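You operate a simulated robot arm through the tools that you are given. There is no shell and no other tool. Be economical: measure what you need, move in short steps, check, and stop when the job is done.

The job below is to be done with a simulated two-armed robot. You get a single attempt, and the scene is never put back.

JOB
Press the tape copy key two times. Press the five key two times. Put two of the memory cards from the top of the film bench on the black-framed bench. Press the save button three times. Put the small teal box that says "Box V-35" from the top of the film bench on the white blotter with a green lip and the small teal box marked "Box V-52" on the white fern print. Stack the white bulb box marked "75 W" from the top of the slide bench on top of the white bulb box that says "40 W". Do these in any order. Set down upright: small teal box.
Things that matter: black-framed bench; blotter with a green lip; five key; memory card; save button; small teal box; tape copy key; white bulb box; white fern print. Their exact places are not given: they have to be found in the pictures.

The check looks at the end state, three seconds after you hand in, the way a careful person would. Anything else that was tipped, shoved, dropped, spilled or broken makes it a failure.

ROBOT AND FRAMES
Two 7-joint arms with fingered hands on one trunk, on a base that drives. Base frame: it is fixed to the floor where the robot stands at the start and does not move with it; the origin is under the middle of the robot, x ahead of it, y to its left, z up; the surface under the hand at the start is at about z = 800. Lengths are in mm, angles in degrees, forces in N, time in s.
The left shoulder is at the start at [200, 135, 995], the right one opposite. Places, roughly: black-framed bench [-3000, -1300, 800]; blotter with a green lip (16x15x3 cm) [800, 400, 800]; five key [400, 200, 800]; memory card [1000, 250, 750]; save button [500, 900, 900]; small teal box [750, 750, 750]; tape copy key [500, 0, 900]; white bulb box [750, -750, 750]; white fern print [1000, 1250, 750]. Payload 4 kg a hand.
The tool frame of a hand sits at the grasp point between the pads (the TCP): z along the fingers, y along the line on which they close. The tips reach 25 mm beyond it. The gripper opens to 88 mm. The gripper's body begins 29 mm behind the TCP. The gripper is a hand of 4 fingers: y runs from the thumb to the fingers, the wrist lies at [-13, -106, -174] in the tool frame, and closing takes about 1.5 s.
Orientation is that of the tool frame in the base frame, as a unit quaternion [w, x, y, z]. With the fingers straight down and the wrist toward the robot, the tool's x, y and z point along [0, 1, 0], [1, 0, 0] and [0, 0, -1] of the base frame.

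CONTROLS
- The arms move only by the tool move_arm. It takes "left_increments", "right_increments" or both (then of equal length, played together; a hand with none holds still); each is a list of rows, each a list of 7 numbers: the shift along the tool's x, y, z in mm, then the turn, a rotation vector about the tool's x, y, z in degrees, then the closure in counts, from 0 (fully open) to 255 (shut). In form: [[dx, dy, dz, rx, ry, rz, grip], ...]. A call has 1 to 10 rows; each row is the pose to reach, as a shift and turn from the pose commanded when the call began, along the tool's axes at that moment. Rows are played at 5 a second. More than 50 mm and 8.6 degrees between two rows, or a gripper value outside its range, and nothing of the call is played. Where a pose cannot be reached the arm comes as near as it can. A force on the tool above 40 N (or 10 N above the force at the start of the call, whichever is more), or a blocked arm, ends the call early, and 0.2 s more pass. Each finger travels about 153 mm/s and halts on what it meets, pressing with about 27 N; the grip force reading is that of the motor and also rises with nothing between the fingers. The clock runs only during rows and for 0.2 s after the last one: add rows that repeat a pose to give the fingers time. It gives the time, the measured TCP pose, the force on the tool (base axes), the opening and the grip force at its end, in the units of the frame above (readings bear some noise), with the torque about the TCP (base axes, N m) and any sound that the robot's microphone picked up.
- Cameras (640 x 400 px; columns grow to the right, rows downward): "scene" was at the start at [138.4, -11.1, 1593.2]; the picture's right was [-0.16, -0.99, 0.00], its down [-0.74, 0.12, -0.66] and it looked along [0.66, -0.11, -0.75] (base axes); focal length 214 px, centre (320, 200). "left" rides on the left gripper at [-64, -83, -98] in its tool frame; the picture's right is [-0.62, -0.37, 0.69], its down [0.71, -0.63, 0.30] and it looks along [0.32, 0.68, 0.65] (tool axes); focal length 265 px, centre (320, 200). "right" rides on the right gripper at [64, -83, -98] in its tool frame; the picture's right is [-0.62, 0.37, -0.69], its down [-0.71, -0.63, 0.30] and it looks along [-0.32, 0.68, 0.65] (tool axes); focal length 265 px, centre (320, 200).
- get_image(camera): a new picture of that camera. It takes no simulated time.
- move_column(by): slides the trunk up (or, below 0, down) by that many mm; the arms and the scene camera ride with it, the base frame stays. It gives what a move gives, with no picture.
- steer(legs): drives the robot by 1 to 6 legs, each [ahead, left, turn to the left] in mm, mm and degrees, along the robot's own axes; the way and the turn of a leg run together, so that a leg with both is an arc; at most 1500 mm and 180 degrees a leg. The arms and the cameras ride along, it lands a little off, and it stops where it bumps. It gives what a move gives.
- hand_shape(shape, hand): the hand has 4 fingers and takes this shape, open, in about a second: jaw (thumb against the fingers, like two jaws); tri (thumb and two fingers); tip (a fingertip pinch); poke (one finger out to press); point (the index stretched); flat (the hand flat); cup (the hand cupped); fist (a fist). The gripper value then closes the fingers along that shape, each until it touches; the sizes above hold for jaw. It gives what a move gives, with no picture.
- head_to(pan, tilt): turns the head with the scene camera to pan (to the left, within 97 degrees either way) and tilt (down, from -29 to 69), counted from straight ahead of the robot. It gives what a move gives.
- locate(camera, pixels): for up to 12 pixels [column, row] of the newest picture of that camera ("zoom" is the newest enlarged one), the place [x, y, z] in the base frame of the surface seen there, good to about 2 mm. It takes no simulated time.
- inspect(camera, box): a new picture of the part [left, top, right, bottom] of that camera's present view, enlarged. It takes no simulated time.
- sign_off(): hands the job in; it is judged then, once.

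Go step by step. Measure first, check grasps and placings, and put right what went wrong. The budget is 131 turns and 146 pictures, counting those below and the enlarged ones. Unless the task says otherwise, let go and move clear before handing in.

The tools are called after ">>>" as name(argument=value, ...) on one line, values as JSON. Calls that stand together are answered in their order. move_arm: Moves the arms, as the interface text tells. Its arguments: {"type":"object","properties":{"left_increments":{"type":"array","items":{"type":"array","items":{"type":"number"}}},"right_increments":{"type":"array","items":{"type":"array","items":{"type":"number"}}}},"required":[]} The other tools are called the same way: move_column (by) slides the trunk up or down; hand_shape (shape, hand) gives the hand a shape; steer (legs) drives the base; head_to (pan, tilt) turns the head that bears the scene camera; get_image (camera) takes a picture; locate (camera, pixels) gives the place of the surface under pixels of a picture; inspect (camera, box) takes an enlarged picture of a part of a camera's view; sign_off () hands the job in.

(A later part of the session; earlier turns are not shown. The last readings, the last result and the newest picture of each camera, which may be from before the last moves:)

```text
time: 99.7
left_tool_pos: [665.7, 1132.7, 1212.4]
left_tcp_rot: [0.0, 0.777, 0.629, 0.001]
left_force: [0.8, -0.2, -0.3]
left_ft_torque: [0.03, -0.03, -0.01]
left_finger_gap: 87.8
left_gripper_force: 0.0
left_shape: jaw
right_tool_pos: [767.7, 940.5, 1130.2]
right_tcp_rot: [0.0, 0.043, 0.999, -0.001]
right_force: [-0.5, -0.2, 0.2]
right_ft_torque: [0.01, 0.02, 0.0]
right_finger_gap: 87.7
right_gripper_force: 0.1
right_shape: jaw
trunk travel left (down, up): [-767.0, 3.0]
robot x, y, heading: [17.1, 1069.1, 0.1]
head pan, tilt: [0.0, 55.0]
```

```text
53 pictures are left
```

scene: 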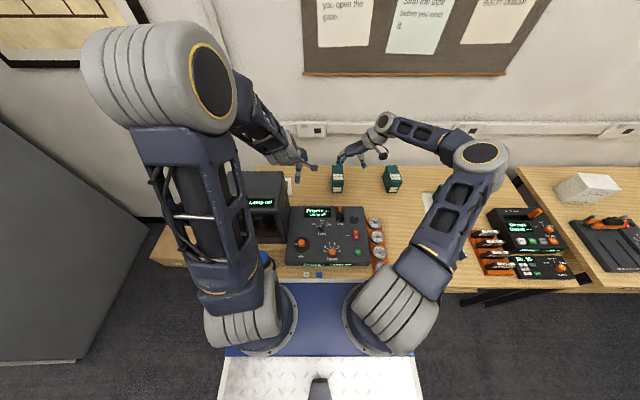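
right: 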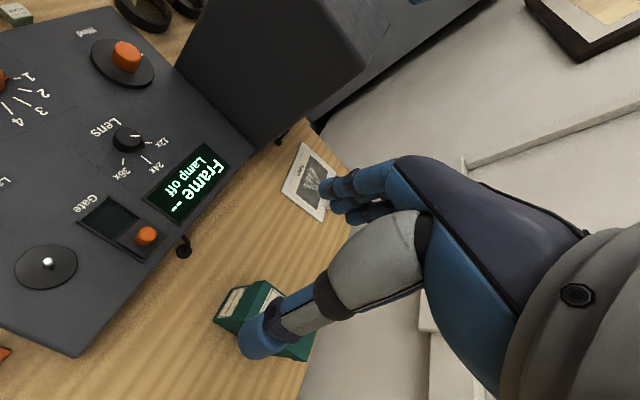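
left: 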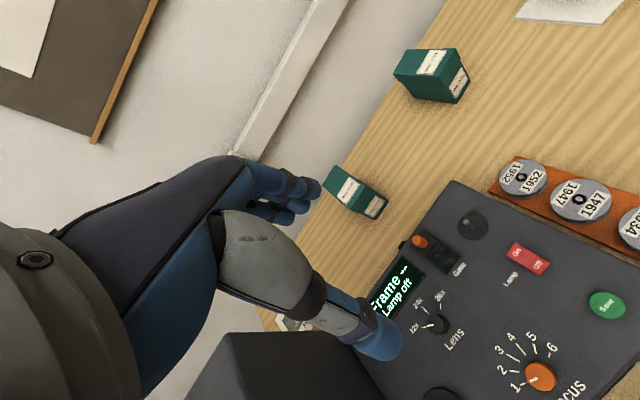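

The print is visible in the right camera at ~(308,182). Measure it, the viewer's back corner, and V-52.

>>> inspect(camera="right", box=[240, 110, 368, 230])

>>> locate(camera="right", pixels=[[302, 145], [284, 190], [320, 218], [315, 180], [326, 215], [252, 140], [365, 60], [300, 120], [180, 75], [330, 160]])

>>> inspect(camera="scene", box=[270, 150, 398, 230])

>>> locate(camera="zoom", pixels=[[320, 85], [372, 85], [325, 150], [370, 150], [345, 120], [315, 160], [345, 190], [590, 90], [630, 140]])

```text
3.33 times, centred on (304, 170) of right
```

zoom: 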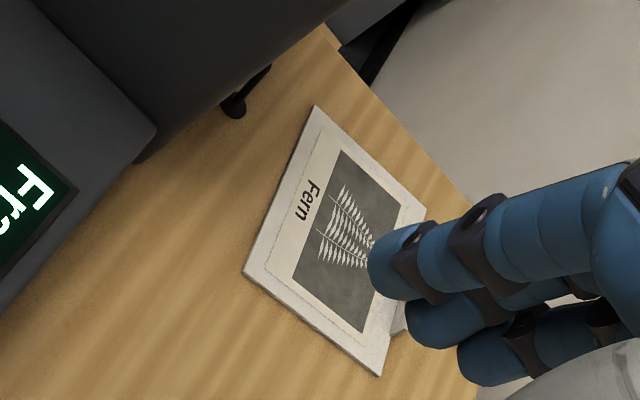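

```text
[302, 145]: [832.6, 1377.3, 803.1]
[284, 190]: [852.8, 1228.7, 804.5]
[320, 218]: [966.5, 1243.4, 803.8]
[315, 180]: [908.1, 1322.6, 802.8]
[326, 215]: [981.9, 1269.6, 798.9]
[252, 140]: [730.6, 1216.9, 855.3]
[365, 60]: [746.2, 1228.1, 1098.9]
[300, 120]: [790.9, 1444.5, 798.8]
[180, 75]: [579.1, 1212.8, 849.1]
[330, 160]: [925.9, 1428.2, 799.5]
```

```text
5.00 times, centred on (334, 190) of scene
```

zoom: 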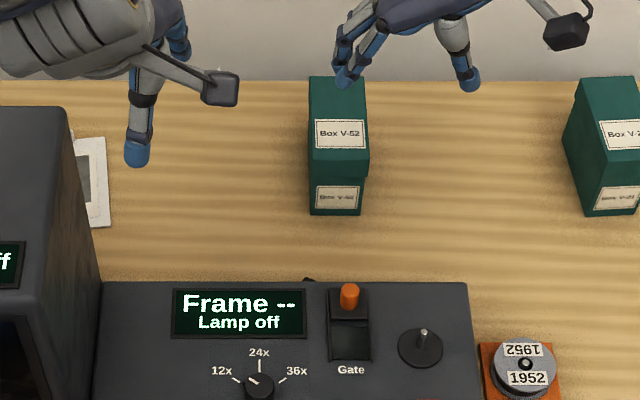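

```text
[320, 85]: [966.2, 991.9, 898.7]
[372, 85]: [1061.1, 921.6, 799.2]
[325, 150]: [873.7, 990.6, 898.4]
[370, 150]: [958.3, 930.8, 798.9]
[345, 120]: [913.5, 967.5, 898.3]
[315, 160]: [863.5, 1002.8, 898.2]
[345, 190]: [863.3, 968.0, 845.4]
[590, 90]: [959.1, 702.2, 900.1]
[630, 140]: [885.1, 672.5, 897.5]
```

V-52: centre ≈(919,975), yaw ≈0. Print: corners (853,1229),(967,1243),(833,1377) → aim box centre ≈(904,1283), yaw 7°. Lift/retract the left arm, go 35 mm closer and lower the trunk.

>>> move_arm(left_increments=[[-6, -29, -26, 0, 0, 0, 0], [-12, -58, -52, 0, 0, 0, 0], [-18, -88, -78, 0, 0, 0, 0], [-25, -117, -104, 0, 0, 0, 0], [-31, -147, -130, 0, 0, 0, 0]])

>>> steer(legs=[[35, 0, 0]])

>>> move_column(by=-110)

>>> inspect(camera="scene", box=[250, 110, 410, 210])

```text
time: 100.9
left_tool_pos: [515.1, 1133.6, 1344.1]
left_tcp_rot: [-0.001, 0.777, 0.63, -0.001]
left_force: [1.2, 0.7, -0.1]
left_ft_torque: [-0.02, 0.02, -0.01]
left_finger_gap: 88.1
left_gripper_force: 0.1
left_shape: jaw
right_tool_pos: [767.9, 939.9, 1130.0]
right_tcp_rot: [0.0, 0.044, 0.999, -0.001]
right_force: [0.7, 0.3, -0.1]
right_ft_torque: [-0.02, -0.01, 0.01]
right_finger_gap: 87.6
right_gripper_force: 0.0
right_shape: jaw
trunk travel left (down, up): [-767.0, 3.0]
robot x, y, heading: [17.2, 1070.1, -0.2]
head pan, tilt: [0.0, 55.0]
```

```text
time: 101.8
left_tool_pos: [551.4, 1133.3, 1343.7]
left_tcp_rot: [-0.001, 0.777, 0.629, 0.001]
left_force: [-0.3, -0.1, 0.2]
left_ft_torque: [0.02, -0.04, -0.01]
left_finger_gap: 88.0
left_gripper_force: 0.0
left_shape: jaw
right_tool_pos: [802.2, 940.9, 1131.0]
right_tcp_rot: [0.0, 0.044, 0.999, -0.001]
right_force: [-0.3, 0.7, 1.1]
right_ft_torque: [0.01, 0.02, 0.02]
right_finger_gap: 87.8
right_gripper_force: 0.1
right_shape: jaw
trunk travel left (down, up): [-767.0, 3.0]
robot x, y, heading: [50.6, 1067.4, -0.1]
head pan, tilt: [0.0, 55.0]
```

```text
time: 103.2
left_tool_pos: [550.8, 1133.4, 1235.2]
left_tcp_rot: [-0.001, 0.777, 0.63, 0.001]
left_force: [0.8, -0.3, -0.4]
left_ft_torque: [0.01, 0.02, 0.01]
left_finger_gap: 88.0
left_gripper_force: 0.1
left_shape: jaw
right_tool_pos: [802.6, 941.2, 1020.5]
right_tcp_rot: [0.0, 0.045, 0.999, 0.0]
right_force: [-1.1, 0.3, -0.4]
right_ft_torque: [0.01, -0.04, 0.04]
right_finger_gap: 88.0
right_gripper_force: 0.2
right_shape: jaw
trunk travel left (down, up): [-657.0, 113.0]
robot x, y, heading: [50.7, 1068.9, -0.0]
head pan, tilt: [0.0, 55.0]
```

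```text
4.00 times, centred on (330, 160) of scene
```

zoom: 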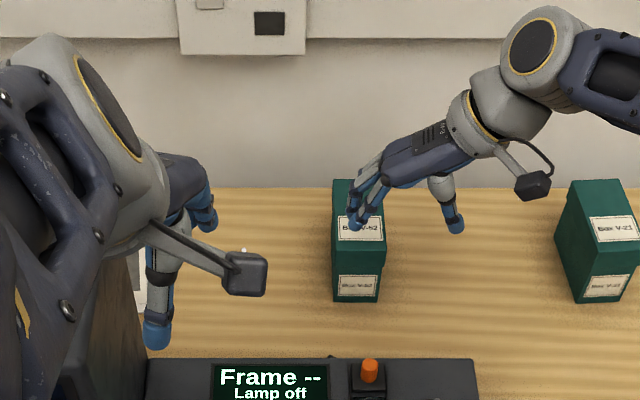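

>>> locate(camera="zoom", pixels=[[338, 296], [376, 298], [336, 262], [383, 262], [336, 183], [375, 184], [337, 243], [383, 243], [360, 270]])

>>> get_image(camera="right")

```text
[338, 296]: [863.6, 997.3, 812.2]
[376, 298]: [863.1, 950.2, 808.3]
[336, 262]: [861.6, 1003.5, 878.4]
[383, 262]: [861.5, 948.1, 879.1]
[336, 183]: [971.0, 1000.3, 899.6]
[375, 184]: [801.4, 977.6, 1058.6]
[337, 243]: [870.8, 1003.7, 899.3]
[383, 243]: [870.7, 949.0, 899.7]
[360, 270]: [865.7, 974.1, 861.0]
```

```text
49 pictures are left
```

right: 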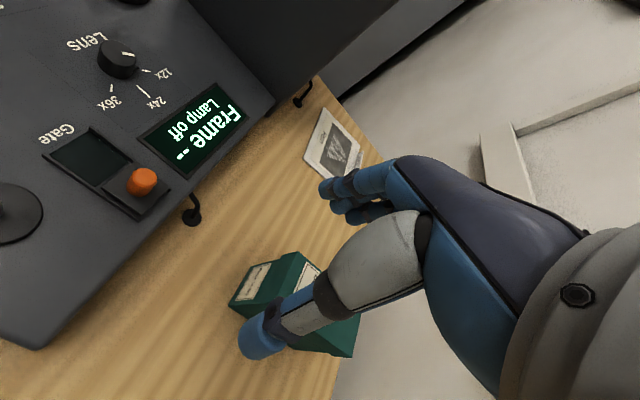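

V-52: y 946–1006, front x 861, centre (919,975). Move right hand above it with 12° tilt back.

>>> move_arm(right_increments=[[-25, 11, 0, 0, -3, -1, 0], [-50, 22, 15, 0, -6, -2, 0], [-75, 33, 35, 0, -9, -3, 0], [-98.5, 43, 60, 0, -12, -4, 0], [-98.5, 43, 70, 0, -12, -4, 0], [-98.5, 43, 70, 0, -12, -4, 0]])

>>> inspect(camera="scene", box=[280, 110, 408, 190])

>>> get_image(camera="right")

```text
time: 104.6
left_tool_pos: [549.7, 1132.7, 1233.5]
left_tcp_rot: [-0.001, 0.777, 0.629, 0.0]
left_force: [0.0, 0.1, -1.0]
left_ft_torque: [0.02, 0.01, 0.01]
left_finger_gap: 88.3
left_gripper_force: 0.1
left_shape: jaw
right_tool_pos: [904.2, 973.9, 949.9]
right_tcp_rot: [0.104, 0.01, 0.994, -0.004]
right_force: [1.0, 0.5, 1.0]
right_ft_torque: [0.04, -0.02, 0.0]
right_finger_gap: 87.9
right_gripper_force: 0.0
right_shape: jaw
trunk travel left (down, up): [-657.0, 113.0]
robot x, y, heading: [55.0, 1071.9, 0.2]
head pan, tilt: [0.0, 55.0]
```

```text
5.00 times, centred on (344, 150) of scene
```

zoom: 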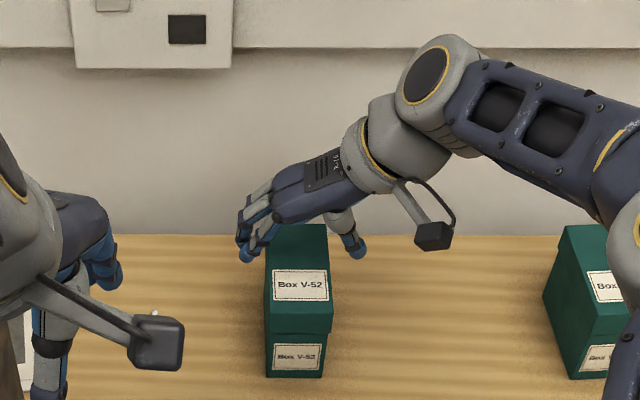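

```text
47 pictures are left
```

right: 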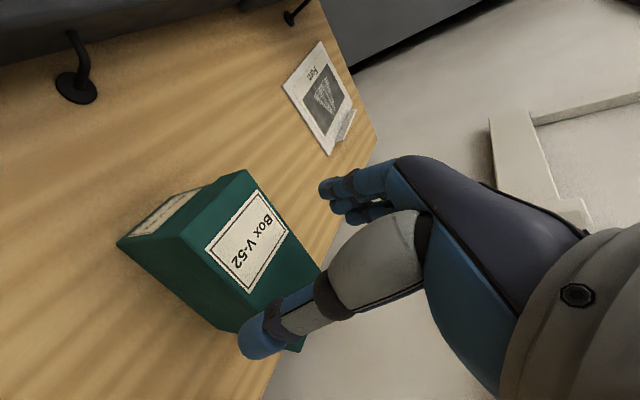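

Tilt is right. The print is in full view here; measure it precisely.

>>> inspect(camera="right", box=[270, 30, 370, 165])

>>> locate(camera="right", pixels=[[320, 44], [285, 86], [326, 152], [351, 104], [345, 128], [340, 138], [320, 100], [335, 145], [352, 115]])

```text
2.96 times, centred on (320, 98) of right
```

zoom: 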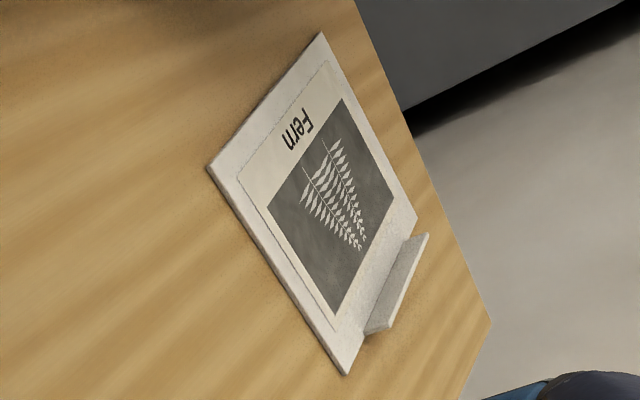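

```text
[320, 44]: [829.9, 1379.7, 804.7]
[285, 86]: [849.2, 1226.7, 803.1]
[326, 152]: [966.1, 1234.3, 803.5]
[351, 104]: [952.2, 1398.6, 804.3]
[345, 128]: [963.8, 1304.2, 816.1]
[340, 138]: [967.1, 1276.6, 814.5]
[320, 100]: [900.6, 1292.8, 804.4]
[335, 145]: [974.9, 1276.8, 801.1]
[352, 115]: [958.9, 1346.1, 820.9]
```

The print plate has a lip at the back (x≈960), so ~117 mm depth is available: target box centre (897,1290), yaw 7°. Now descend on V-52 and close.

>>> move_arm(right_increments=[[4.7, 0, 22, 0, 0, 0, 0], [9.4, 0, 44, 0, 0, 0, 0], [14.1, 0, 66.5, 0, 0, 0, 0], [14.1, 0, 66.5, 0, 0, 0, 60], [14.1, 0, 66.5, 0, 0, 0, 120], [14.1, 0, 66.5, 0, 0, 0, 180], [14.1, 0, 66.5, 0, 0, 0, 255], [14.1, 0, 66.5, 0, 0, 0, 255], [14.1, 0, 66.5, 0, 0, 0, 255], [14.1, 0, 66.5, 0, 0, 0, 255]])

>>> inspect(camera="scene", box=[280, 110, 408, 190])

```text
time: 106.8
left_tool_pos: [549.8, 1134.1, 1233.9]
left_tcp_rot: [-0.002, 0.777, 0.629, 0.001]
left_force: [-1.7, -0.1, -0.1]
left_ft_torque: [0.04, 0.0, 0.01]
left_finger_gap: 87.8
left_gripper_force: 0.2
left_shape: jaw
right_tool_pos: [905.2, 973.4, 879.9]
right_tcp_rot: [0.104, 0.009, 0.994, -0.006]
right_force: [2.5, 0.2, -0.6]
right_ft_torque: [-0.03, 0.05, 0.04]
right_finger_gap: 50.4
right_gripper_force: 27.5
right_shape: jaw
trunk travel left (down, up): [-657.0, 113.0]
robot x, y, heading: [56.3, 1069.2, -0.3]
head pan, tilt: [0.0, 55.0]
```

```text
5.00 times, centred on (344, 150) of scene
```

zoom: 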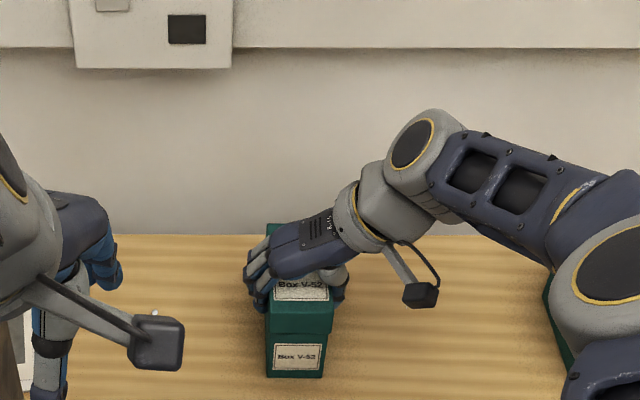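

Gripped (50 mm gap). Raise with the column, then turn 8° left and check.

>>> move_column(by=95)

>>> steer(legs=[[-35, 0, 0], [0, 180, 8]])

>>> get_image(camera="scene")

>>> get_image(camera="right")

```text
time: 108.1
left_tool_pos: [550.4, 1132.5, 1327.5]
left_tcp_rot: [-0.002, 0.777, 0.629, 0.0]
left_force: [0.1, 0.1, -0.2]
left_ft_torque: [-0.01, 0.03, -0.02]
left_finger_gap: 87.8
left_gripper_force: 0.0
left_shape: jaw
right_tool_pos: [904.9, 972.9, 974.6]
right_tcp_rot: [0.105, 0.008, 0.994, -0.005]
right_force: [0.4, -0.1, -3.0]
right_ft_torque: [0.01, 0.03, 0.0]
right_finger_gap: 50.4
right_gripper_force: 27.1
right_shape: jaw
trunk travel left (down, up): [-752.0, 18.0]
robot x, y, heading: [51.1, 1068.5, 0.1]
head pan, tilt: [0.0, 55.0]
```

```text
time: 110.0
left_tool_pos: [488.1, 1380.5, 1327.5]
left_tcp_rot: [-0.001, 0.73, 0.683, 0.0]
left_force: [0.9, 0.5, 0.1]
left_ft_torque: [0.02, -0.01, 0.03]
left_finger_gap: 88.0
left_gripper_force: 0.0
left_shape: jaw
right_tool_pos: [862.0, 1273.5, 975.2]
right_tcp_rot: [0.105, -0.063, 0.992, 0.002]
right_force: [0.3, -0.4, -2.5]
right_ft_torque: [0.02, 0.0, 0.0]
right_finger_gap: 50.6
right_gripper_force: 26.9
right_shape: jaw
trunk travel left (down, up): [-752.0, 18.0]
robot x, y, heading: [2.2, 1246.7, 7.9]
head pan, tilt: [0.0, 55.0]
```

```text
44 pictures are left
```

scene: 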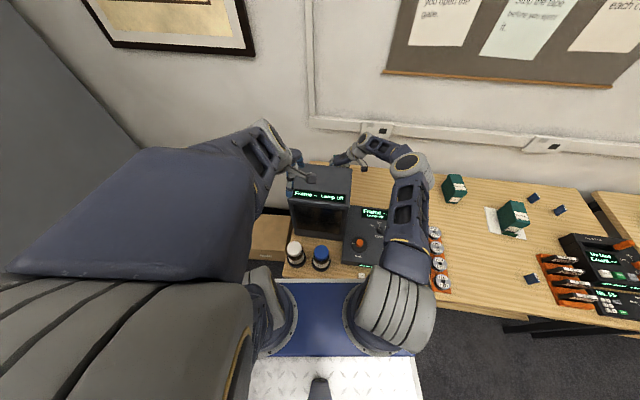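

```text
43 pictures are left
```

right: 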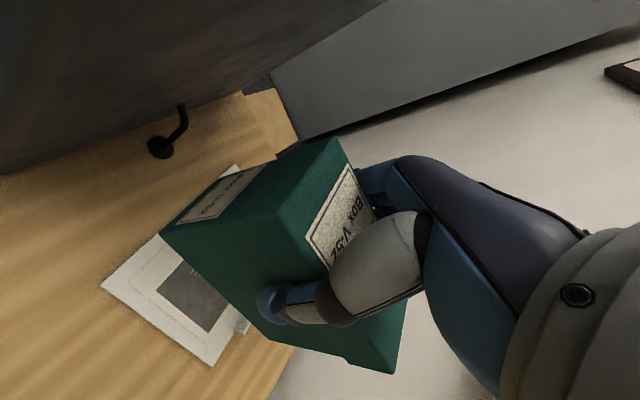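

TCP is 20 mm short in x and 12 in y; drive that small amount to keep arm reach in hand.

>>> steer(legs=[[21.5, 9.6, 0]])

>>> get_image(camera="right")

>>> inspect(camera="scene", box=[280, 110, 408, 200])

```text
time: 110.8
left_tool_pos: [507.1, 1393.5, 1328.5]
left_tcp_rot: [-0.001, 0.73, 0.684, 0.0]
left_force: [0.2, 0.4, 0.0]
left_ft_torque: [-0.02, -0.01, 0.0]
left_finger_gap: 88.2
left_gripper_force: 0.1
left_shape: jaw
right_tool_pos: [882.2, 1287.2, 975.1]
right_tcp_rot: [0.105, -0.063, 0.993, 0.002]
right_force: [-0.2, 0.3, -3.0]
right_ft_torque: [0.02, 0.01, 0.0]
right_finger_gap: 50.3
right_gripper_force: 26.7
right_shape: jaw
trunk travel left (down, up): [-752.0, 18.0]
robot x, y, heading: [23.4, 1254.5, 8.3]
head pan, tilt: [0.0, 55.0]
```

```text
42 pictures are left
```

right: 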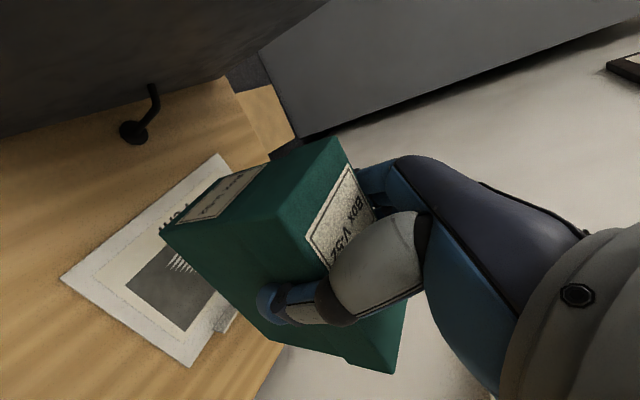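

```text
4.44 times, centred on (344, 155) of scene
```

zoom: 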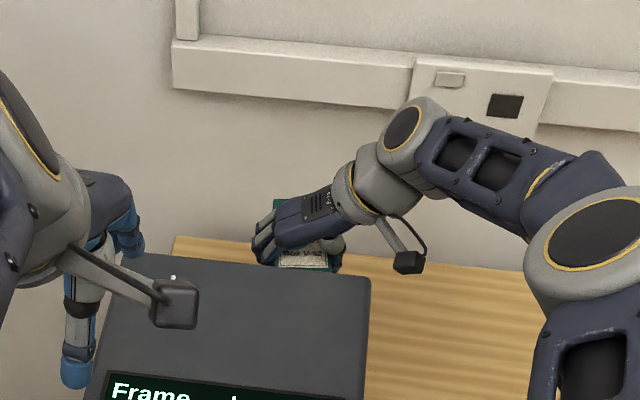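

TCP (882,1287) is on target. Verify the box face and print positions.

>>> locate(camera="right", pixels=[[168, 236], [255, 170], [190, 262], [245, 305], [345, 355], [390, 370], [68, 278], [186, 362], [232, 320], [275, 215], [155, 95]])

```text
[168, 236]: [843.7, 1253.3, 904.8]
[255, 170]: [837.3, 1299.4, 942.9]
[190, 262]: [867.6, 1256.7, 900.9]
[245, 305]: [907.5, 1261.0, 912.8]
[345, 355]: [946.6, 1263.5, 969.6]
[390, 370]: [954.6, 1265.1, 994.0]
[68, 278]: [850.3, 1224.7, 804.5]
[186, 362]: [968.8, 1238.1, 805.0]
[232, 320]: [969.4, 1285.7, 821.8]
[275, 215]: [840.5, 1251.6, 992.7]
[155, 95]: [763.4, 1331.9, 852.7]
```

Shift +5 mm in x so the box clears the lip and sits fully on; then lower by column 84 mm.

>>> move_arm(right_increments=[[-2.5, -0.3, 0.5, 0, 0, 0, 255], [-4.9, -0.6, 1, 0, 0, 0, 255], [-4.9, -0.6, 1, 0, 0, 0, 255]])

>>> move_column(by=-82)

>>> get_image(camera="right")

>>> locate(camera="right", pixels=[[168, 240], [190, 262], [255, 170], [260, 325], [150, 240], [120, 270], [200, 330]])

```text
time: 111.6
left_tool_pos: [507.9, 1393.4, 1328.7]
left_tcp_rot: [-0.001, 0.729, 0.684, -0.001]
left_force: [0.0, -0.6, -0.2]
left_ft_torque: [-0.05, -0.02, -0.01]
left_finger_gap: 88.1
left_gripper_force: 0.0
left_shape: jaw
right_tool_pos: [886.4, 1286.5, 975.5]
right_tcp_rot: [0.104, -0.063, 0.993, 0.002]
right_force: [-0.4, -0.9, -3.5]
right_ft_torque: [-0.03, 0.08, -0.02]
right_finger_gap: 50.6
right_gripper_force: 26.5
right_shape: jaw
trunk travel left (down, up): [-752.0, 18.0]
robot x, y, heading: [26.9, 1259.2, 8.5]
head pan, tilt: [0.0, 55.0]
```

```text
time: 112.8
left_tool_pos: [507.8, 1394.3, 1247.4]
left_tcp_rot: [-0.001, 0.729, 0.684, 0.0]
left_force: [-1.1, 0.5, -0.8]
left_ft_torque: [-0.01, 0.02, -0.04]
left_finger_gap: 88.0
left_gripper_force: 0.1
left_shape: jaw
right_tool_pos: [888.4, 1286.7, 894.0]
right_tcp_rot: [0.104, -0.063, 0.993, 0.002]
right_force: [-0.1, 0.5, -3.5]
right_ft_torque: [-0.03, 0.07, 0.03]
right_finger_gap: 50.4
right_gripper_force: 27.1
right_shape: jaw
trunk travel left (down, up): [-670.0, 100.0]
robot x, y, heading: [24.2, 1255.2, 8.3]
head pan, tilt: [0.0, 55.0]
```

```text
40 pictures are left
```

right: 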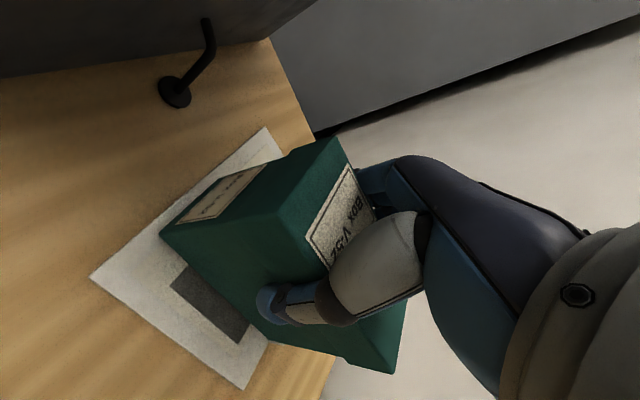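

```text
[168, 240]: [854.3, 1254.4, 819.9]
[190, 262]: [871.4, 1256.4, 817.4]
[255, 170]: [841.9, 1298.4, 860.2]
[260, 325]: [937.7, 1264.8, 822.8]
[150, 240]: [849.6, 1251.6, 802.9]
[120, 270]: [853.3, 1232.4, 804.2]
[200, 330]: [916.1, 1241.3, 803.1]
```

About 9 mm above the print, well placed. Lower the rest.

>>> move_column(by=-7)

>>> move_column(by=-3)

```text
time: 113.4
left_tool_pos: [507.9, 1393.6, 1238.9]
left_tcp_rot: [-0.002, 0.729, 0.684, -0.001]
left_force: [0.7, -0.1, -0.3]
left_ft_torque: [-0.02, -0.03, -0.01]
left_finger_gap: 87.9
left_gripper_force: 0.0
left_shape: jaw
right_tool_pos: [887.6, 1286.7, 886.7]
right_tcp_rot: [0.105, -0.062, 0.993, 0.002]
right_force: [1.0, 0.2, -2.5]
right_ft_torque: [0.02, 0.05, -0.01]
right_finger_gap: 50.6
right_gripper_force: 26.9
right_shape: jaw
trunk travel left (down, up): [-663.0, 107.0]
robot x, y, heading: [27.3, 1262.4, 8.2]
head pan, tilt: [0.0, 55.0]
```

```text
time: 113.9
left_tool_pos: [507.5, 1393.9, 1236.4]
left_tcp_rot: [-0.001, 0.73, 0.683, 0.001]
left_force: [-0.5, 0.3, 0.3]
left_ft_torque: [0.02, -0.01, -0.01]
left_finger_gap: 87.9
left_gripper_force: 0.0
left_shape: jaw
right_tool_pos: [887.4, 1286.7, 883.5]
right_tcp_rot: [0.105, -0.064, 0.992, 0.002]
right_force: [-1.3, 0.3, 1.8]
right_ft_torque: [-0.12, 0.03, -0.03]
right_finger_gap: 50.5
right_gripper_force: 26.6
right_shape: jaw
trunk travel left (down, up): [-660.0, 110.0]
robot x, y, heading: [28.3, 1256.6, 8.3]
head pan, tilt: [0.0, 55.0]
```

Contact. Open and raise.

>>> move_arm(right_increments=[[0, 0, 0, 0, 0, 0, 200], [0, 0, 0, 0, 0, 0, 140], [0, 0, 0, 0, 0, 0, 70], [0, 0, 0, 0, 0, 0, 0], [0, 0, 0, 0, 0, 0, 0], [0, 0, 0, 0, 0, 0, 0]])

>>> move_column(by=108)

>>> get_image(camera="right")

```text
time: 115.3
left_tool_pos: [506.7, 1394.1, 1236.7]
left_tcp_rot: [-0.001, 0.729, 0.684, 0.001]
left_force: [0.6, 0.1, 0.5]
left_ft_torque: [0.0, 0.03, 0.02]
left_finger_gap: 88.0
left_gripper_force: 0.1
left_shape: jaw
right_tool_pos: [886.4, 1286.1, 883.6]
right_tcp_rot: [0.105, -0.062, 0.993, 0.003]
right_force: [1.1, 1.5, 6.7]
right_ft_torque: [-0.05, 0.09, -0.01]
right_finger_gap: 88.0
right_gripper_force: 0.1
right_shape: jaw
trunk travel left (down, up): [-660.0, 110.0]
robot x, y, heading: [26.9, 1258.7, 8.2]
head pan, tilt: [0.0, 55.0]
```

```text
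time: 116.7
left_tool_pos: [507.9, 1394.9, 1343.9]
left_tcp_rot: [-0.001, 0.73, 0.684, 0.001]
left_force: [0.7, 0.3, 0.1]
left_ft_torque: [-0.02, -0.01, 0.01]
left_finger_gap: 88.0
left_gripper_force: 0.0
left_shape: jaw
right_tool_pos: [886.1, 1288.2, 991.0]
right_tcp_rot: [0.105, -0.063, 0.992, 0.001]
right_force: [-0.7, 0.9, -0.2]
right_ft_torque: [0.02, 0.01, -0.01]
right_finger_gap: 88.1
right_gripper_force: 0.0
right_shape: jaw
trunk travel left (down, up): [-768.0, 2.0]
robot x, y, heading: [26.9, 1258.8, 8.4]
head pan, tilt: [0.0, 55.0]
```

```text
39 pictures are left
```

right: 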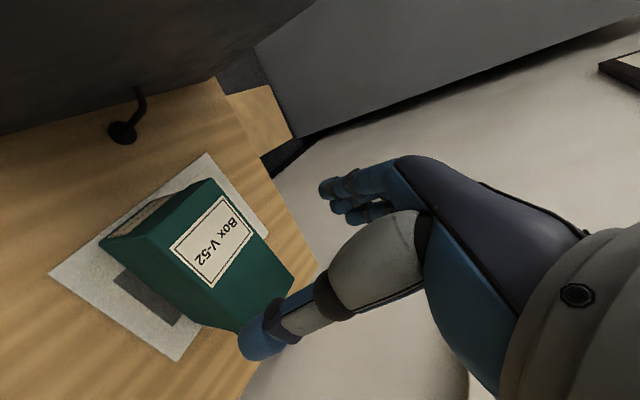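

V-52 stands upright on the print. Now drive right toward the memory cards and reset the right hand's orientation.

>>> steer(legs=[[0, 0, -8.3], [-70, 0, 0], [0, -950, 0]])

>>> move_arm(right_increments=[[20, 0, -10, 0, 4, 0, 0], [60, -10, -20, 0, 8, 0, 0], [100, -20, -40, 0, 12, 0, 0], [140, -30, -60, 0, 12, 0, 0], [180, -40, -60, 0, 12, 0, 0], [220, -50, -60, 0, 12, 0, 0]])

>>> move_arm(right_increments=[[0, 0, 0, 0, 0, 8.5, 0], [0, 0, 0, 0, 0, 17, 0], [0, 0, 0, 0, 0, 25.5, 0], [0, 0, 0, 0, 0, 34, 0], [0, 0, 0, 0, 0, 42.5, 0], [0, 0, 0, 0, 0, 51, 0], [0, 0, 0, 0, 0, 59.5, 0], [0, 0, 0, 0, 0, 68, 0], [0, 0, 0, 0, 0, 76.5, 0], [0, 0, 0, 0, 0, 85, 0]])

>>> get_image(camera="scene")

```text
time: 122.8
left_tool_pos: [461.2, 402.2, 1344.3]
left_tcp_rot: [-0.001, 0.769, 0.639, 0.0]
left_force: [-0.4, -0.4, 0.4]
left_ft_torque: [0.01, 0.03, 0.0]
left_finger_gap: 88.0
left_gripper_force: 0.1
left_shape: jaw
right_tool_pos: [825.2, 250.2, 992.4]
right_tcp_rot: [0.105, -0.004, 0.994, -0.004]
right_force: [0.3, -0.2, -0.1]
right_ft_torque: [0.01, -0.01, 0.01]
right_finger_gap: 88.1
right_gripper_force: 0.0
right_shape: jaw
trunk travel left (down, up): [-768.0, 2.0]
robot x, y, heading: [-34.6, 327.5, 1.3]
head pan, tilt: [0.0, 55.0]
```

```text
time: 124.2
left_tool_pos: [461.2, 402.9, 1345.0]
left_tcp_rot: [-0.001, 0.768, 0.64, 0.0]
left_force: [1.4, 0.1, 0.2]
left_ft_torque: [-0.03, 0.02, -0.01]
left_finger_gap: 88.2
left_gripper_force: 0.2
left_shape: jaw
right_tool_pos: [598.3, 201.8, 1005.5]
right_tcp_rot: [0.0, -0.004, 1.0, -0.005]
right_force: [0.4, 0.5, -0.7]
right_ft_torque: [0.01, 0.01, -0.01]
right_finger_gap: 87.9
right_gripper_force: 0.0
right_shape: jaw
trunk travel left (down, up): [-768.0, 2.0]
robot x, y, heading: [-32.7, 324.0, 1.4]
head pan, tilt: [0.0, 55.0]
```

```text
time: 126.4
left_tool_pos: [460.6, 401.6, 1344.0]
left_tcp_rot: [-0.001, 0.769, 0.639, 0.0]
left_force: [-0.9, 0.1, -0.6]
left_ft_torque: [0.0, 0.01, -0.01]
left_finger_gap: 88.2
left_gripper_force: 0.0
left_shape: jaw
right_tool_pos: [598.2, 199.1, 1005.3]
right_tcp_rot: [0.003, 0.674, 0.739, -0.003]
right_force: [-0.8, 0.4, 0.1]
right_ft_torque: [0.02, -0.01, 0.0]
right_finger_gap: 88.0
right_gripper_force: 0.1
right_shape: jaw
trunk travel left (down, up): [-768.0, 2.0]
robot x, y, heading: [-35.2, 322.9, 1.4]
head pan, tilt: [0.0, 55.0]
```

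```text
38 pictures are left
```

scene: 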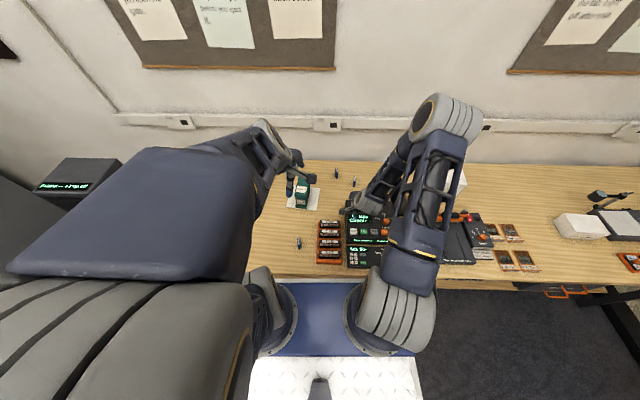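

Cards visible at scene (298,243), (337,173), (354,182). Zoom on them.

>>> inspect(camera="scene", box=[280, 155, 376, 215])

>>> locate(camera="zoom", pixels=[[376, 100], [380, 95], [372, 100], [376, 135], [492, 160], [487, 160], [496, 160], [488, 195]])

>>> inspect(camera="scene", box=[282, 225, 330, 257])

>>> locate(camera="zoom", pixels=[[215, 165], [230, 170], [225, 250], [210, 260], [240, 260], [220, 190], [205, 200], [380, 260]])

```text
6.67 times, centred on (328, 185) of scene
```

zoom: 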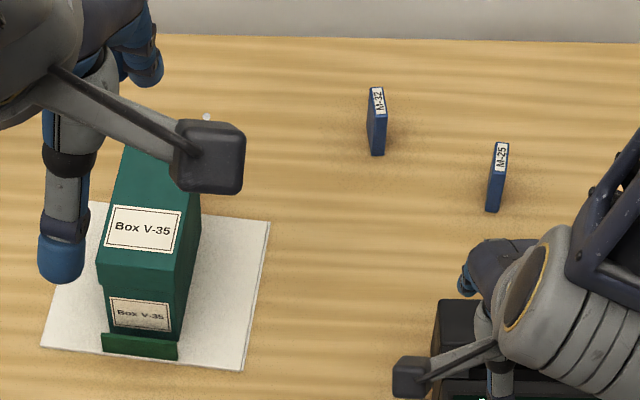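

```text
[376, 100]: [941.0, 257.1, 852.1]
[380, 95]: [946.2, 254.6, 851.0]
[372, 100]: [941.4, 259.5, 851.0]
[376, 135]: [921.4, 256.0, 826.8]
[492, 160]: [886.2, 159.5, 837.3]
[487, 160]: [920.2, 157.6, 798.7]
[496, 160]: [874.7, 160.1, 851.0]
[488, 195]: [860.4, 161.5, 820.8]
```

```text
12.50 times, centred on (306, 241) of scene
```

zoom: 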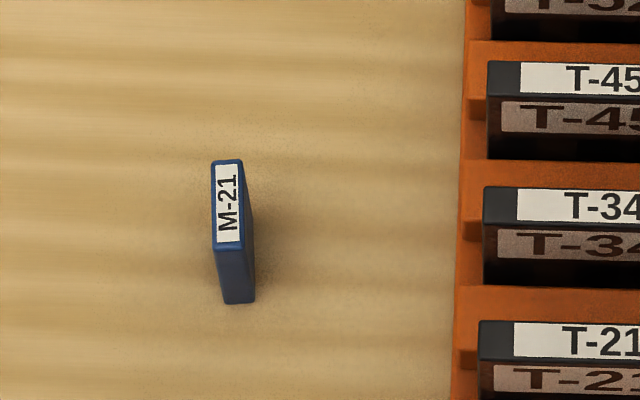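

```text
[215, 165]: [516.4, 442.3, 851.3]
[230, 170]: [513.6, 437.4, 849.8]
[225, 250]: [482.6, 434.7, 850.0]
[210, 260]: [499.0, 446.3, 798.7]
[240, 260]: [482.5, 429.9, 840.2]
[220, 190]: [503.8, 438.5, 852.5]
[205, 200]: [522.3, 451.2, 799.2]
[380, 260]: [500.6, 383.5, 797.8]
```

Pick M-25 (≈(879,160)) with the right hand and M-21 (≈(500,437)) with the left. Position the robot and turn the right hand sideways over M-25.

>>> steer(legs=[[55, -65, -1.4]])

>>> move_arm(right_increments=[[0, 20, 0, 0, 0, -8.1, 0], [0, 45, 0, 0, 0, -16.2, 0], [0, 70, 0, 0, 0, -24.3, 0], [5, 95, 0, 0, 0, -32.4, 0], [10, 120, 0, 0, 0, -40.5, 0], [15, 145, 0, 0, 0, -48.6, 0], [20, 165, 0, 0, 0, -56.7, 0], [25, 185, 0, 0, 0, -64.8, 0], [30, 200, 0, 0, 0, -72.9, 0], [35, 210, 0, 0, 0, -81, 0]])

>>> get_image(camera="right")

>>> get_image(camera="scene")

```text
time: 127.5
left_tool_pos: [519.5, 325.9, 1344.1]
left_tcp_rot: [0.0, 0.777, 0.63, 0.0]
left_force: [-0.1, 0.5, -0.8]
left_ft_torque: [0.0, 0.0, 0.01]
left_finger_gap: 88.0
left_gripper_force: 0.1
left_shape: jaw
right_tool_pos: [649.9, 120.5, 1005.2]
right_tcp_rot: [0.002, 0.682, 0.731, -0.004]
right_force: [-0.3, -0.8, -0.1]
right_ft_torque: [-0.04, -0.03, 0.02]
right_finger_gap: 88.0
right_gripper_force: 0.0
right_shape: jaw
trunk travel left (down, up): [-768.0, 2.0]
robot x, y, heading: [22.5, 260.1, 0.4]
head pan, tilt: [0.0, 55.0]
```

```text
time: 129.7
left_tool_pos: [519.3, 325.7, 1344.8]
left_tcp_rot: [-0.002, 0.777, 0.63, -0.001]
left_force: [0.1, -0.6, 0.0]
left_ft_torque: [0.04, 0.04, 0.0]
left_finger_gap: 87.9
left_gripper_force: 0.1
left_shape: jaw
right_tool_pos: [857.7, 170.0, 1004.3]
right_tcp_rot: [-0.001, 0.043, 0.999, -0.004]
right_force: [-0.6, -0.8, -0.1]
right_ft_torque: [0.04, 0.01, -0.01]
right_finger_gap: 88.2
right_gripper_force: 0.1
right_shape: jaw
trunk travel left (down, up): [-768.0, 2.0]
robot x, y, heading: [19.3, 260.3, 0.1]
head pan, tilt: [0.0, 55.0]
```

```text
35 pictures are left
```

right: 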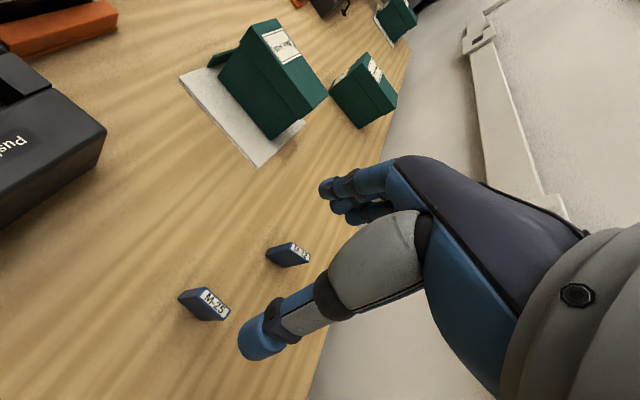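

```text
34 pictures are left
```

scene: 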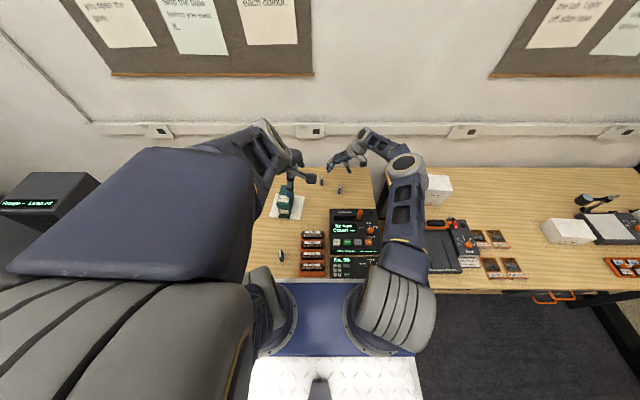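

>>> inspect(camera="right", box=[160, 230, 320, 330])

>>> locate(camera="zoom", pixels=[[165, 238], [210, 240], [270, 340], [245, 355], [225, 300], [205, 235], [255, 335], [110, 300], [190, 350], [470, 75], [510, 60], [560, 120]])

```text
4.00 times, centred on (240, 280) of right
```

zoom: 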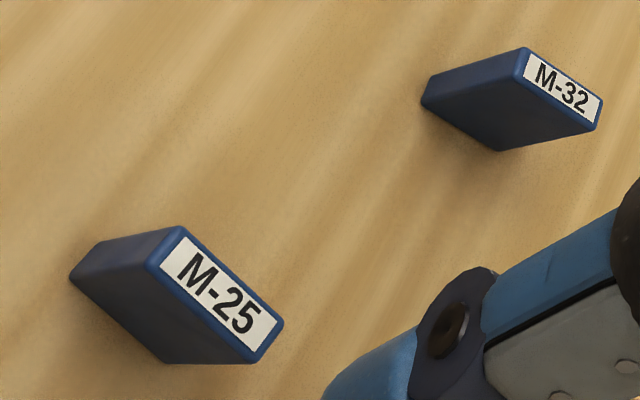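

```text
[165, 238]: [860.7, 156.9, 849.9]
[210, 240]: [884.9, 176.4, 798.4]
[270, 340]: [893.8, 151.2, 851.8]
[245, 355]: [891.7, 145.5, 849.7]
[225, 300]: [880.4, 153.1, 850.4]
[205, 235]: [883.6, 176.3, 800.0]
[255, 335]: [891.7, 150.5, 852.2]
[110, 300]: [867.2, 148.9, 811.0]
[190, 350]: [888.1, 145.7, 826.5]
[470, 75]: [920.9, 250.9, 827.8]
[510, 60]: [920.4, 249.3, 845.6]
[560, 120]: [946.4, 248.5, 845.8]
```

Right camera puts M-25 at (877,153), yaw −9°, top 851. Align above it with 12° tilt, fingers half closed, then lower by column.

>>> move_arm(right_increments=[[-7, -5, 0, 0, -4, 1.3, 60], [-14, -10, 0, 0, -8, 2.6, 110], [-21.4, -15.2, 0, 0, -12, 4, 139], [-21.4, -15.2, 0, 0, -12, 4, 139]])

>>> move_column(by=-115)

>>> get_image(camera="right")

>>> inspect(camera="scene", box=[300, 120, 396, 180])

```text
time: 130.7
left_tool_pos: [518.5, 326.4, 1343.6]
left_tcp_rot: [-0.001, 0.776, 0.63, 0.0]
left_force: [0.0, -0.5, -0.7]
left_ft_torque: [0.02, 0.0, 0.01]
left_finger_gap: 87.8
left_gripper_force: 0.0
left_shape: jaw
right_tool_pos: [876.0, 152.9, 1003.3]
right_tcp_rot: [0.104, 0.078, 0.991, -0.01]
right_force: [-0.5, 0.1, -0.4]
right_ft_torque: [0.0, -0.01, -0.01]
right_finger_gap: 40.3
right_gripper_force: 0.1
right_shape: jaw
trunk travel left (down, up): [-768.0, 2.0]
robot x, y, heading: [21.3, 261.9, 0.2]
head pan, tilt: [0.0, 55.0]
```

```text
time: 132.2
left_tool_pos: [519.0, 325.4, 1228.5]
left_tcp_rot: [-0.001, 0.776, 0.631, 0.0]
left_force: [-0.1, -0.1, 0.4]
left_ft_torque: [0.02, 0.02, -0.03]
left_finger_gap: 88.1
left_gripper_force: 0.2
left_shape: jaw
right_tool_pos: [876.3, 153.0, 890.4]
right_tcp_rot: [0.104, 0.077, 0.992, -0.009]
right_force: [-0.1, 0.1, 0.1]
right_ft_torque: [0.0, 0.03, 0.05]
right_finger_gap: 40.7
right_gripper_force: 0.0
right_shape: jaw
trunk travel left (down, up): [-653.0, 117.0]
robot x, y, heading: [20.1, 261.6, -0.0]
head pan, tilt: [0.0, 55.0]
```

```text
32 pictures are left
```

right: 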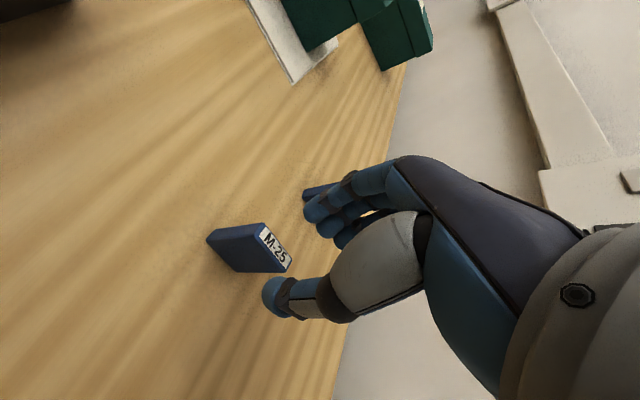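

```text
6.67 times, centred on (348, 150) of scene
```

zoom: 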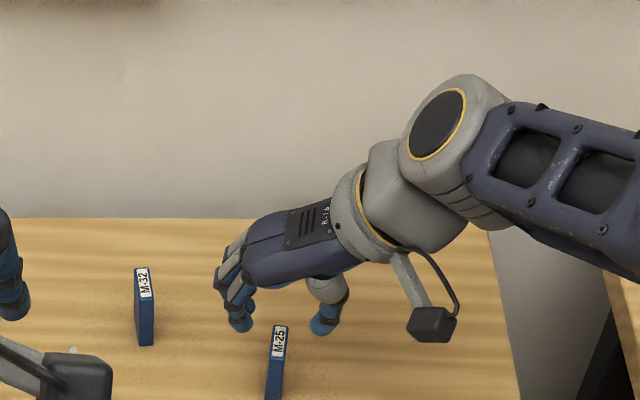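

The card lies midway between thumb and fingers. Check card position relative to the fingertips.

>>> locate(camera="right", pixels=[[264, 228], [288, 266], [277, 248], [312, 210], [322, 228], [270, 292], [280, 308], [235, 255]])

```text
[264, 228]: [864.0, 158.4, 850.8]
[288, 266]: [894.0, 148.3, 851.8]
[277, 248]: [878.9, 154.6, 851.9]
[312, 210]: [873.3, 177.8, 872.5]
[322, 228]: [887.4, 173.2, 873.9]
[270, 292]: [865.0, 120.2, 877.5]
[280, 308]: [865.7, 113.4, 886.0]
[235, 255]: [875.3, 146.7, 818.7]
```

Aligned within a few mm. Descend 46 mm and close.

>>> move_arm(right_increments=[[3.2, 2, 15, 0, 0, 0, 139], [6.4, 2, 30, 0, 0, 0, 139], [9.5, 2, 45, 0, 0, 0, 139], [9.5, 2, 45, 0, 0, 0, 170], [9.5, 2, 45, 0, 0, 0, 200], [9.5, 2, 45, 0, 0, 0, 230], [9.5, 2, 45, 0, 0, 0, 255], [9.5, 2, 45, 0, 0, 0, 255], [9.5, 2, 45, 0, 0, 0, 255]])

>>> get_image(camera="right")

```text
time: 134.2
left_tool_pos: [518.5, 326.0, 1230.2]
left_tcp_rot: [-0.001, 0.777, 0.629, 0.0]
left_force: [0.8, -0.7, -0.6]
left_ft_torque: [-0.02, 0.03, 0.02]
left_finger_gap: 87.7
left_gripper_force: 0.0
left_shape: jaw
right_tool_pos: [876.7, 155.0, 842.8]
right_tcp_rot: [0.104, 0.078, 0.991, -0.01]
right_force: [0.0, -0.8, -0.1]
right_ft_torque: [-0.01, 0.01, -0.02]
right_finger_gap: 6.3
right_gripper_force: 27.0
right_shape: jaw
trunk travel left (down, up): [-653.0, 117.0]
robot x, y, heading: [21.1, 256.1, 0.3]
head pan, tilt: [0.0, 55.0]
```

```text
30 pictures are left
```

right: 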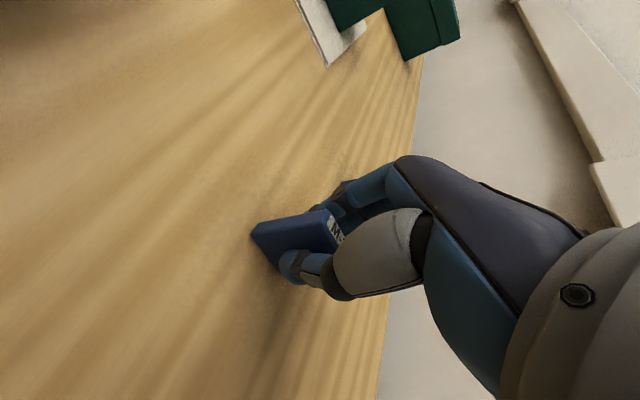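

Card M-25 gripped. Lift, raise the hand further, and back the robot off for M-21.

>>> move_column(by=115)

>>> move_arm(right_increments=[[-8, 0, -40, 0, 0, 0, 255], [-10, 0, -80, 0, 0, 0, 255], [-10, 0, -100, 0, 0, 0, 255], [20, 0, -100, 0, 0, 0, 255], [60, 0, -100, 0, 0, 0, 255]])

>>> steer(legs=[[-170, 28, 0]])

>>> get_image(camera="scene")

```text
time: 135.6
left_tool_pos: [519.9, 325.9, 1344.8]
left_tcp_rot: [-0.001, 0.777, 0.63, 0.0]
left_force: [1.1, 0.0, 0.1]
left_ft_torque: [0.0, 0.0, 0.0]
left_finger_gap: 88.0
left_gripper_force: 0.0
left_shape: jaw
right_tool_pos: [877.1, 155.0, 957.6]
right_tcp_rot: [0.104, 0.078, 0.991, -0.01]
right_force: [0.8, 0.6, 0.0]
right_ft_torque: [0.0, -0.02, 0.02]
right_finger_gap: 6.6
right_gripper_force: 26.7
right_shape: jaw
trunk travel left (down, up): [-768.0, 2.0]
robot x, y, heading: [23.0, 258.8, 0.1]
head pan, tilt: [0.0, 55.0]
```

```text
time: 136.8
left_tool_pos: [519.2, 325.1, 1344.9]
left_tcp_rot: [-0.001, 0.776, 0.63, 0.0]
left_force: [0.0, -0.4, 0.5]
left_ft_torque: [0.01, -0.01, -0.04]
left_finger_gap: 88.3
left_gripper_force: 0.1
left_shape: jaw
right_tool_pos: [799.3, 167.9, 1042.0]
right_tcp_rot: [0.104, 0.078, 0.991, -0.009]
right_force: [0.0, -0.1, -0.6]
right_ft_torque: [0.0, 0.01, 0.0]
right_finger_gap: 6.6
right_gripper_force: 26.1
right_shape: jaw
trunk travel left (down, up): [-768.0, 2.0]
robot x, y, heading: [21.1, 262.8, 0.2]
head pan, tilt: [0.0, 55.0]
```

```text
time: 138.3
left_tool_pos: [348.5, 354.0, 1343.9]
left_tcp_rot: [-0.001, 0.777, 0.629, 0.0]
left_force: [1.1, 0.1, 0.6]
left_ft_torque: [0.0, 0.01, -0.01]
left_finger_gap: 87.9
left_gripper_force: 0.0
left_shape: jaw
right_tool_pos: [629.3, 195.7, 1042.4]
right_tcp_rot: [0.105, 0.079, 0.991, -0.009]
right_force: [0.2, 0.1, 0.6]
right_ft_torque: [-0.01, -0.01, -0.03]
right_finger_gap: 6.5
right_gripper_force: 26.8
right_shape: jaw
trunk travel left (down, up): [-768.0, 2.0]
robot x, y, heading: [-148.3, 290.1, -0.0]
head pan, tilt: [0.0, 55.0]
```

```text
29 pictures are left
```

scene: 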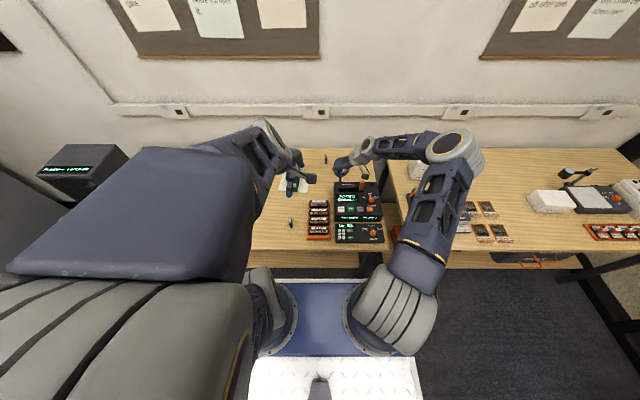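

Swing the left hand over M-21 while turning it 72°.

>>> move_arm(left_increments=[[11.2, 13, 39.4, 0, 0, 7.2, 0], [22.5, 26, 78.8, 0, 0, 14.4, 0], [33.7, 39, 118, 0, 0, 21.6, 0], [45, 52, 157.6, 0, 0, 28.8, 0], [56, 65, 197, 0, 0, 36, 40], [67.5, 78, 236, 0, 0, 43.2, 80], [78.7, 91, 276, 0, 0, 50.4, 110], [90, 104, 315, 0, 0, 57.6, 139], [101, 117, 354, 0, 0, 64.8, 139], [112.5, 130.7, 394, 0, 0, 72, 139]])

>>> get_image(camera="left")

>>> inspect(camera="scene", box=[240, 180, 336, 240])

```text
time: 140.5
left_tool_pos: [499.6, 436.1, 951.4]
left_tcp_rot: [-0.002, 0.999, 0.052, 0.0]
left_force: [-0.6, 0.0, 0.0]
left_ft_torque: [0.02, -0.03, -0.03]
left_finger_gap: 40.6
left_gripper_force: 0.1
left_shape: jaw
right_tool_pos: [629.0, 194.2, 1041.9]
right_tcp_rot: [0.104, 0.079, 0.991, -0.009]
right_force: [-0.4, -0.6, -1.2]
right_ft_torque: [0.01, 0.01, -0.02]
right_finger_gap: 6.5
right_gripper_force: 26.7
right_shape: jaw
trunk travel left (down, up): [-768.0, 2.0]
robot x, y, heading: [-149.1, 286.8, -0.0]
head pan, tilt: [0.0, 55.0]
```

```text
28 pictures are left
```

left: 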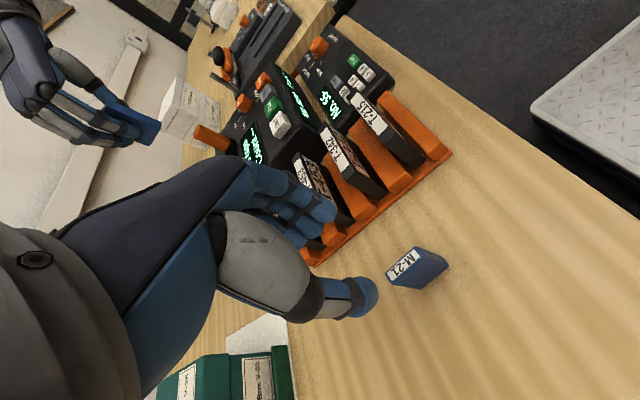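

```text
6.67 times, centred on (288, 210) of scene
```

zoom: 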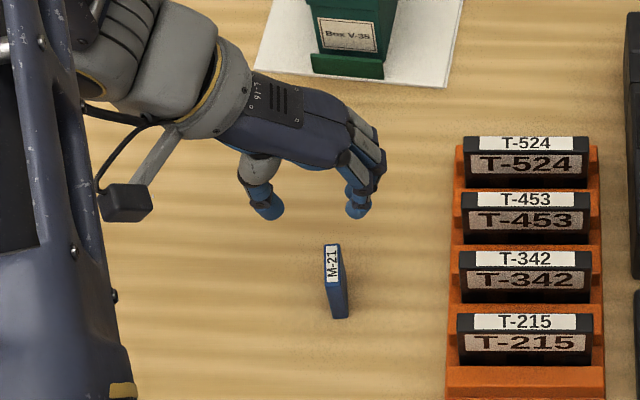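

>>> locate(camera="left", pixels=[[413, 252], [394, 276], [403, 265], [422, 262], [445, 264], [328, 212], [318, 228], [366, 292], [358, 305]])

```text
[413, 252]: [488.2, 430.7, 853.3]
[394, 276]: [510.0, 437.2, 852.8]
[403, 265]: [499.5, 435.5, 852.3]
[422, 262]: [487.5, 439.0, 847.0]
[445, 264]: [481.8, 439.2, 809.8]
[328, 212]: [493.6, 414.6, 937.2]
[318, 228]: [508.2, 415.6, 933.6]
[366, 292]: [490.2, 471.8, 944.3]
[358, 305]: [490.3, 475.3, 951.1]
```

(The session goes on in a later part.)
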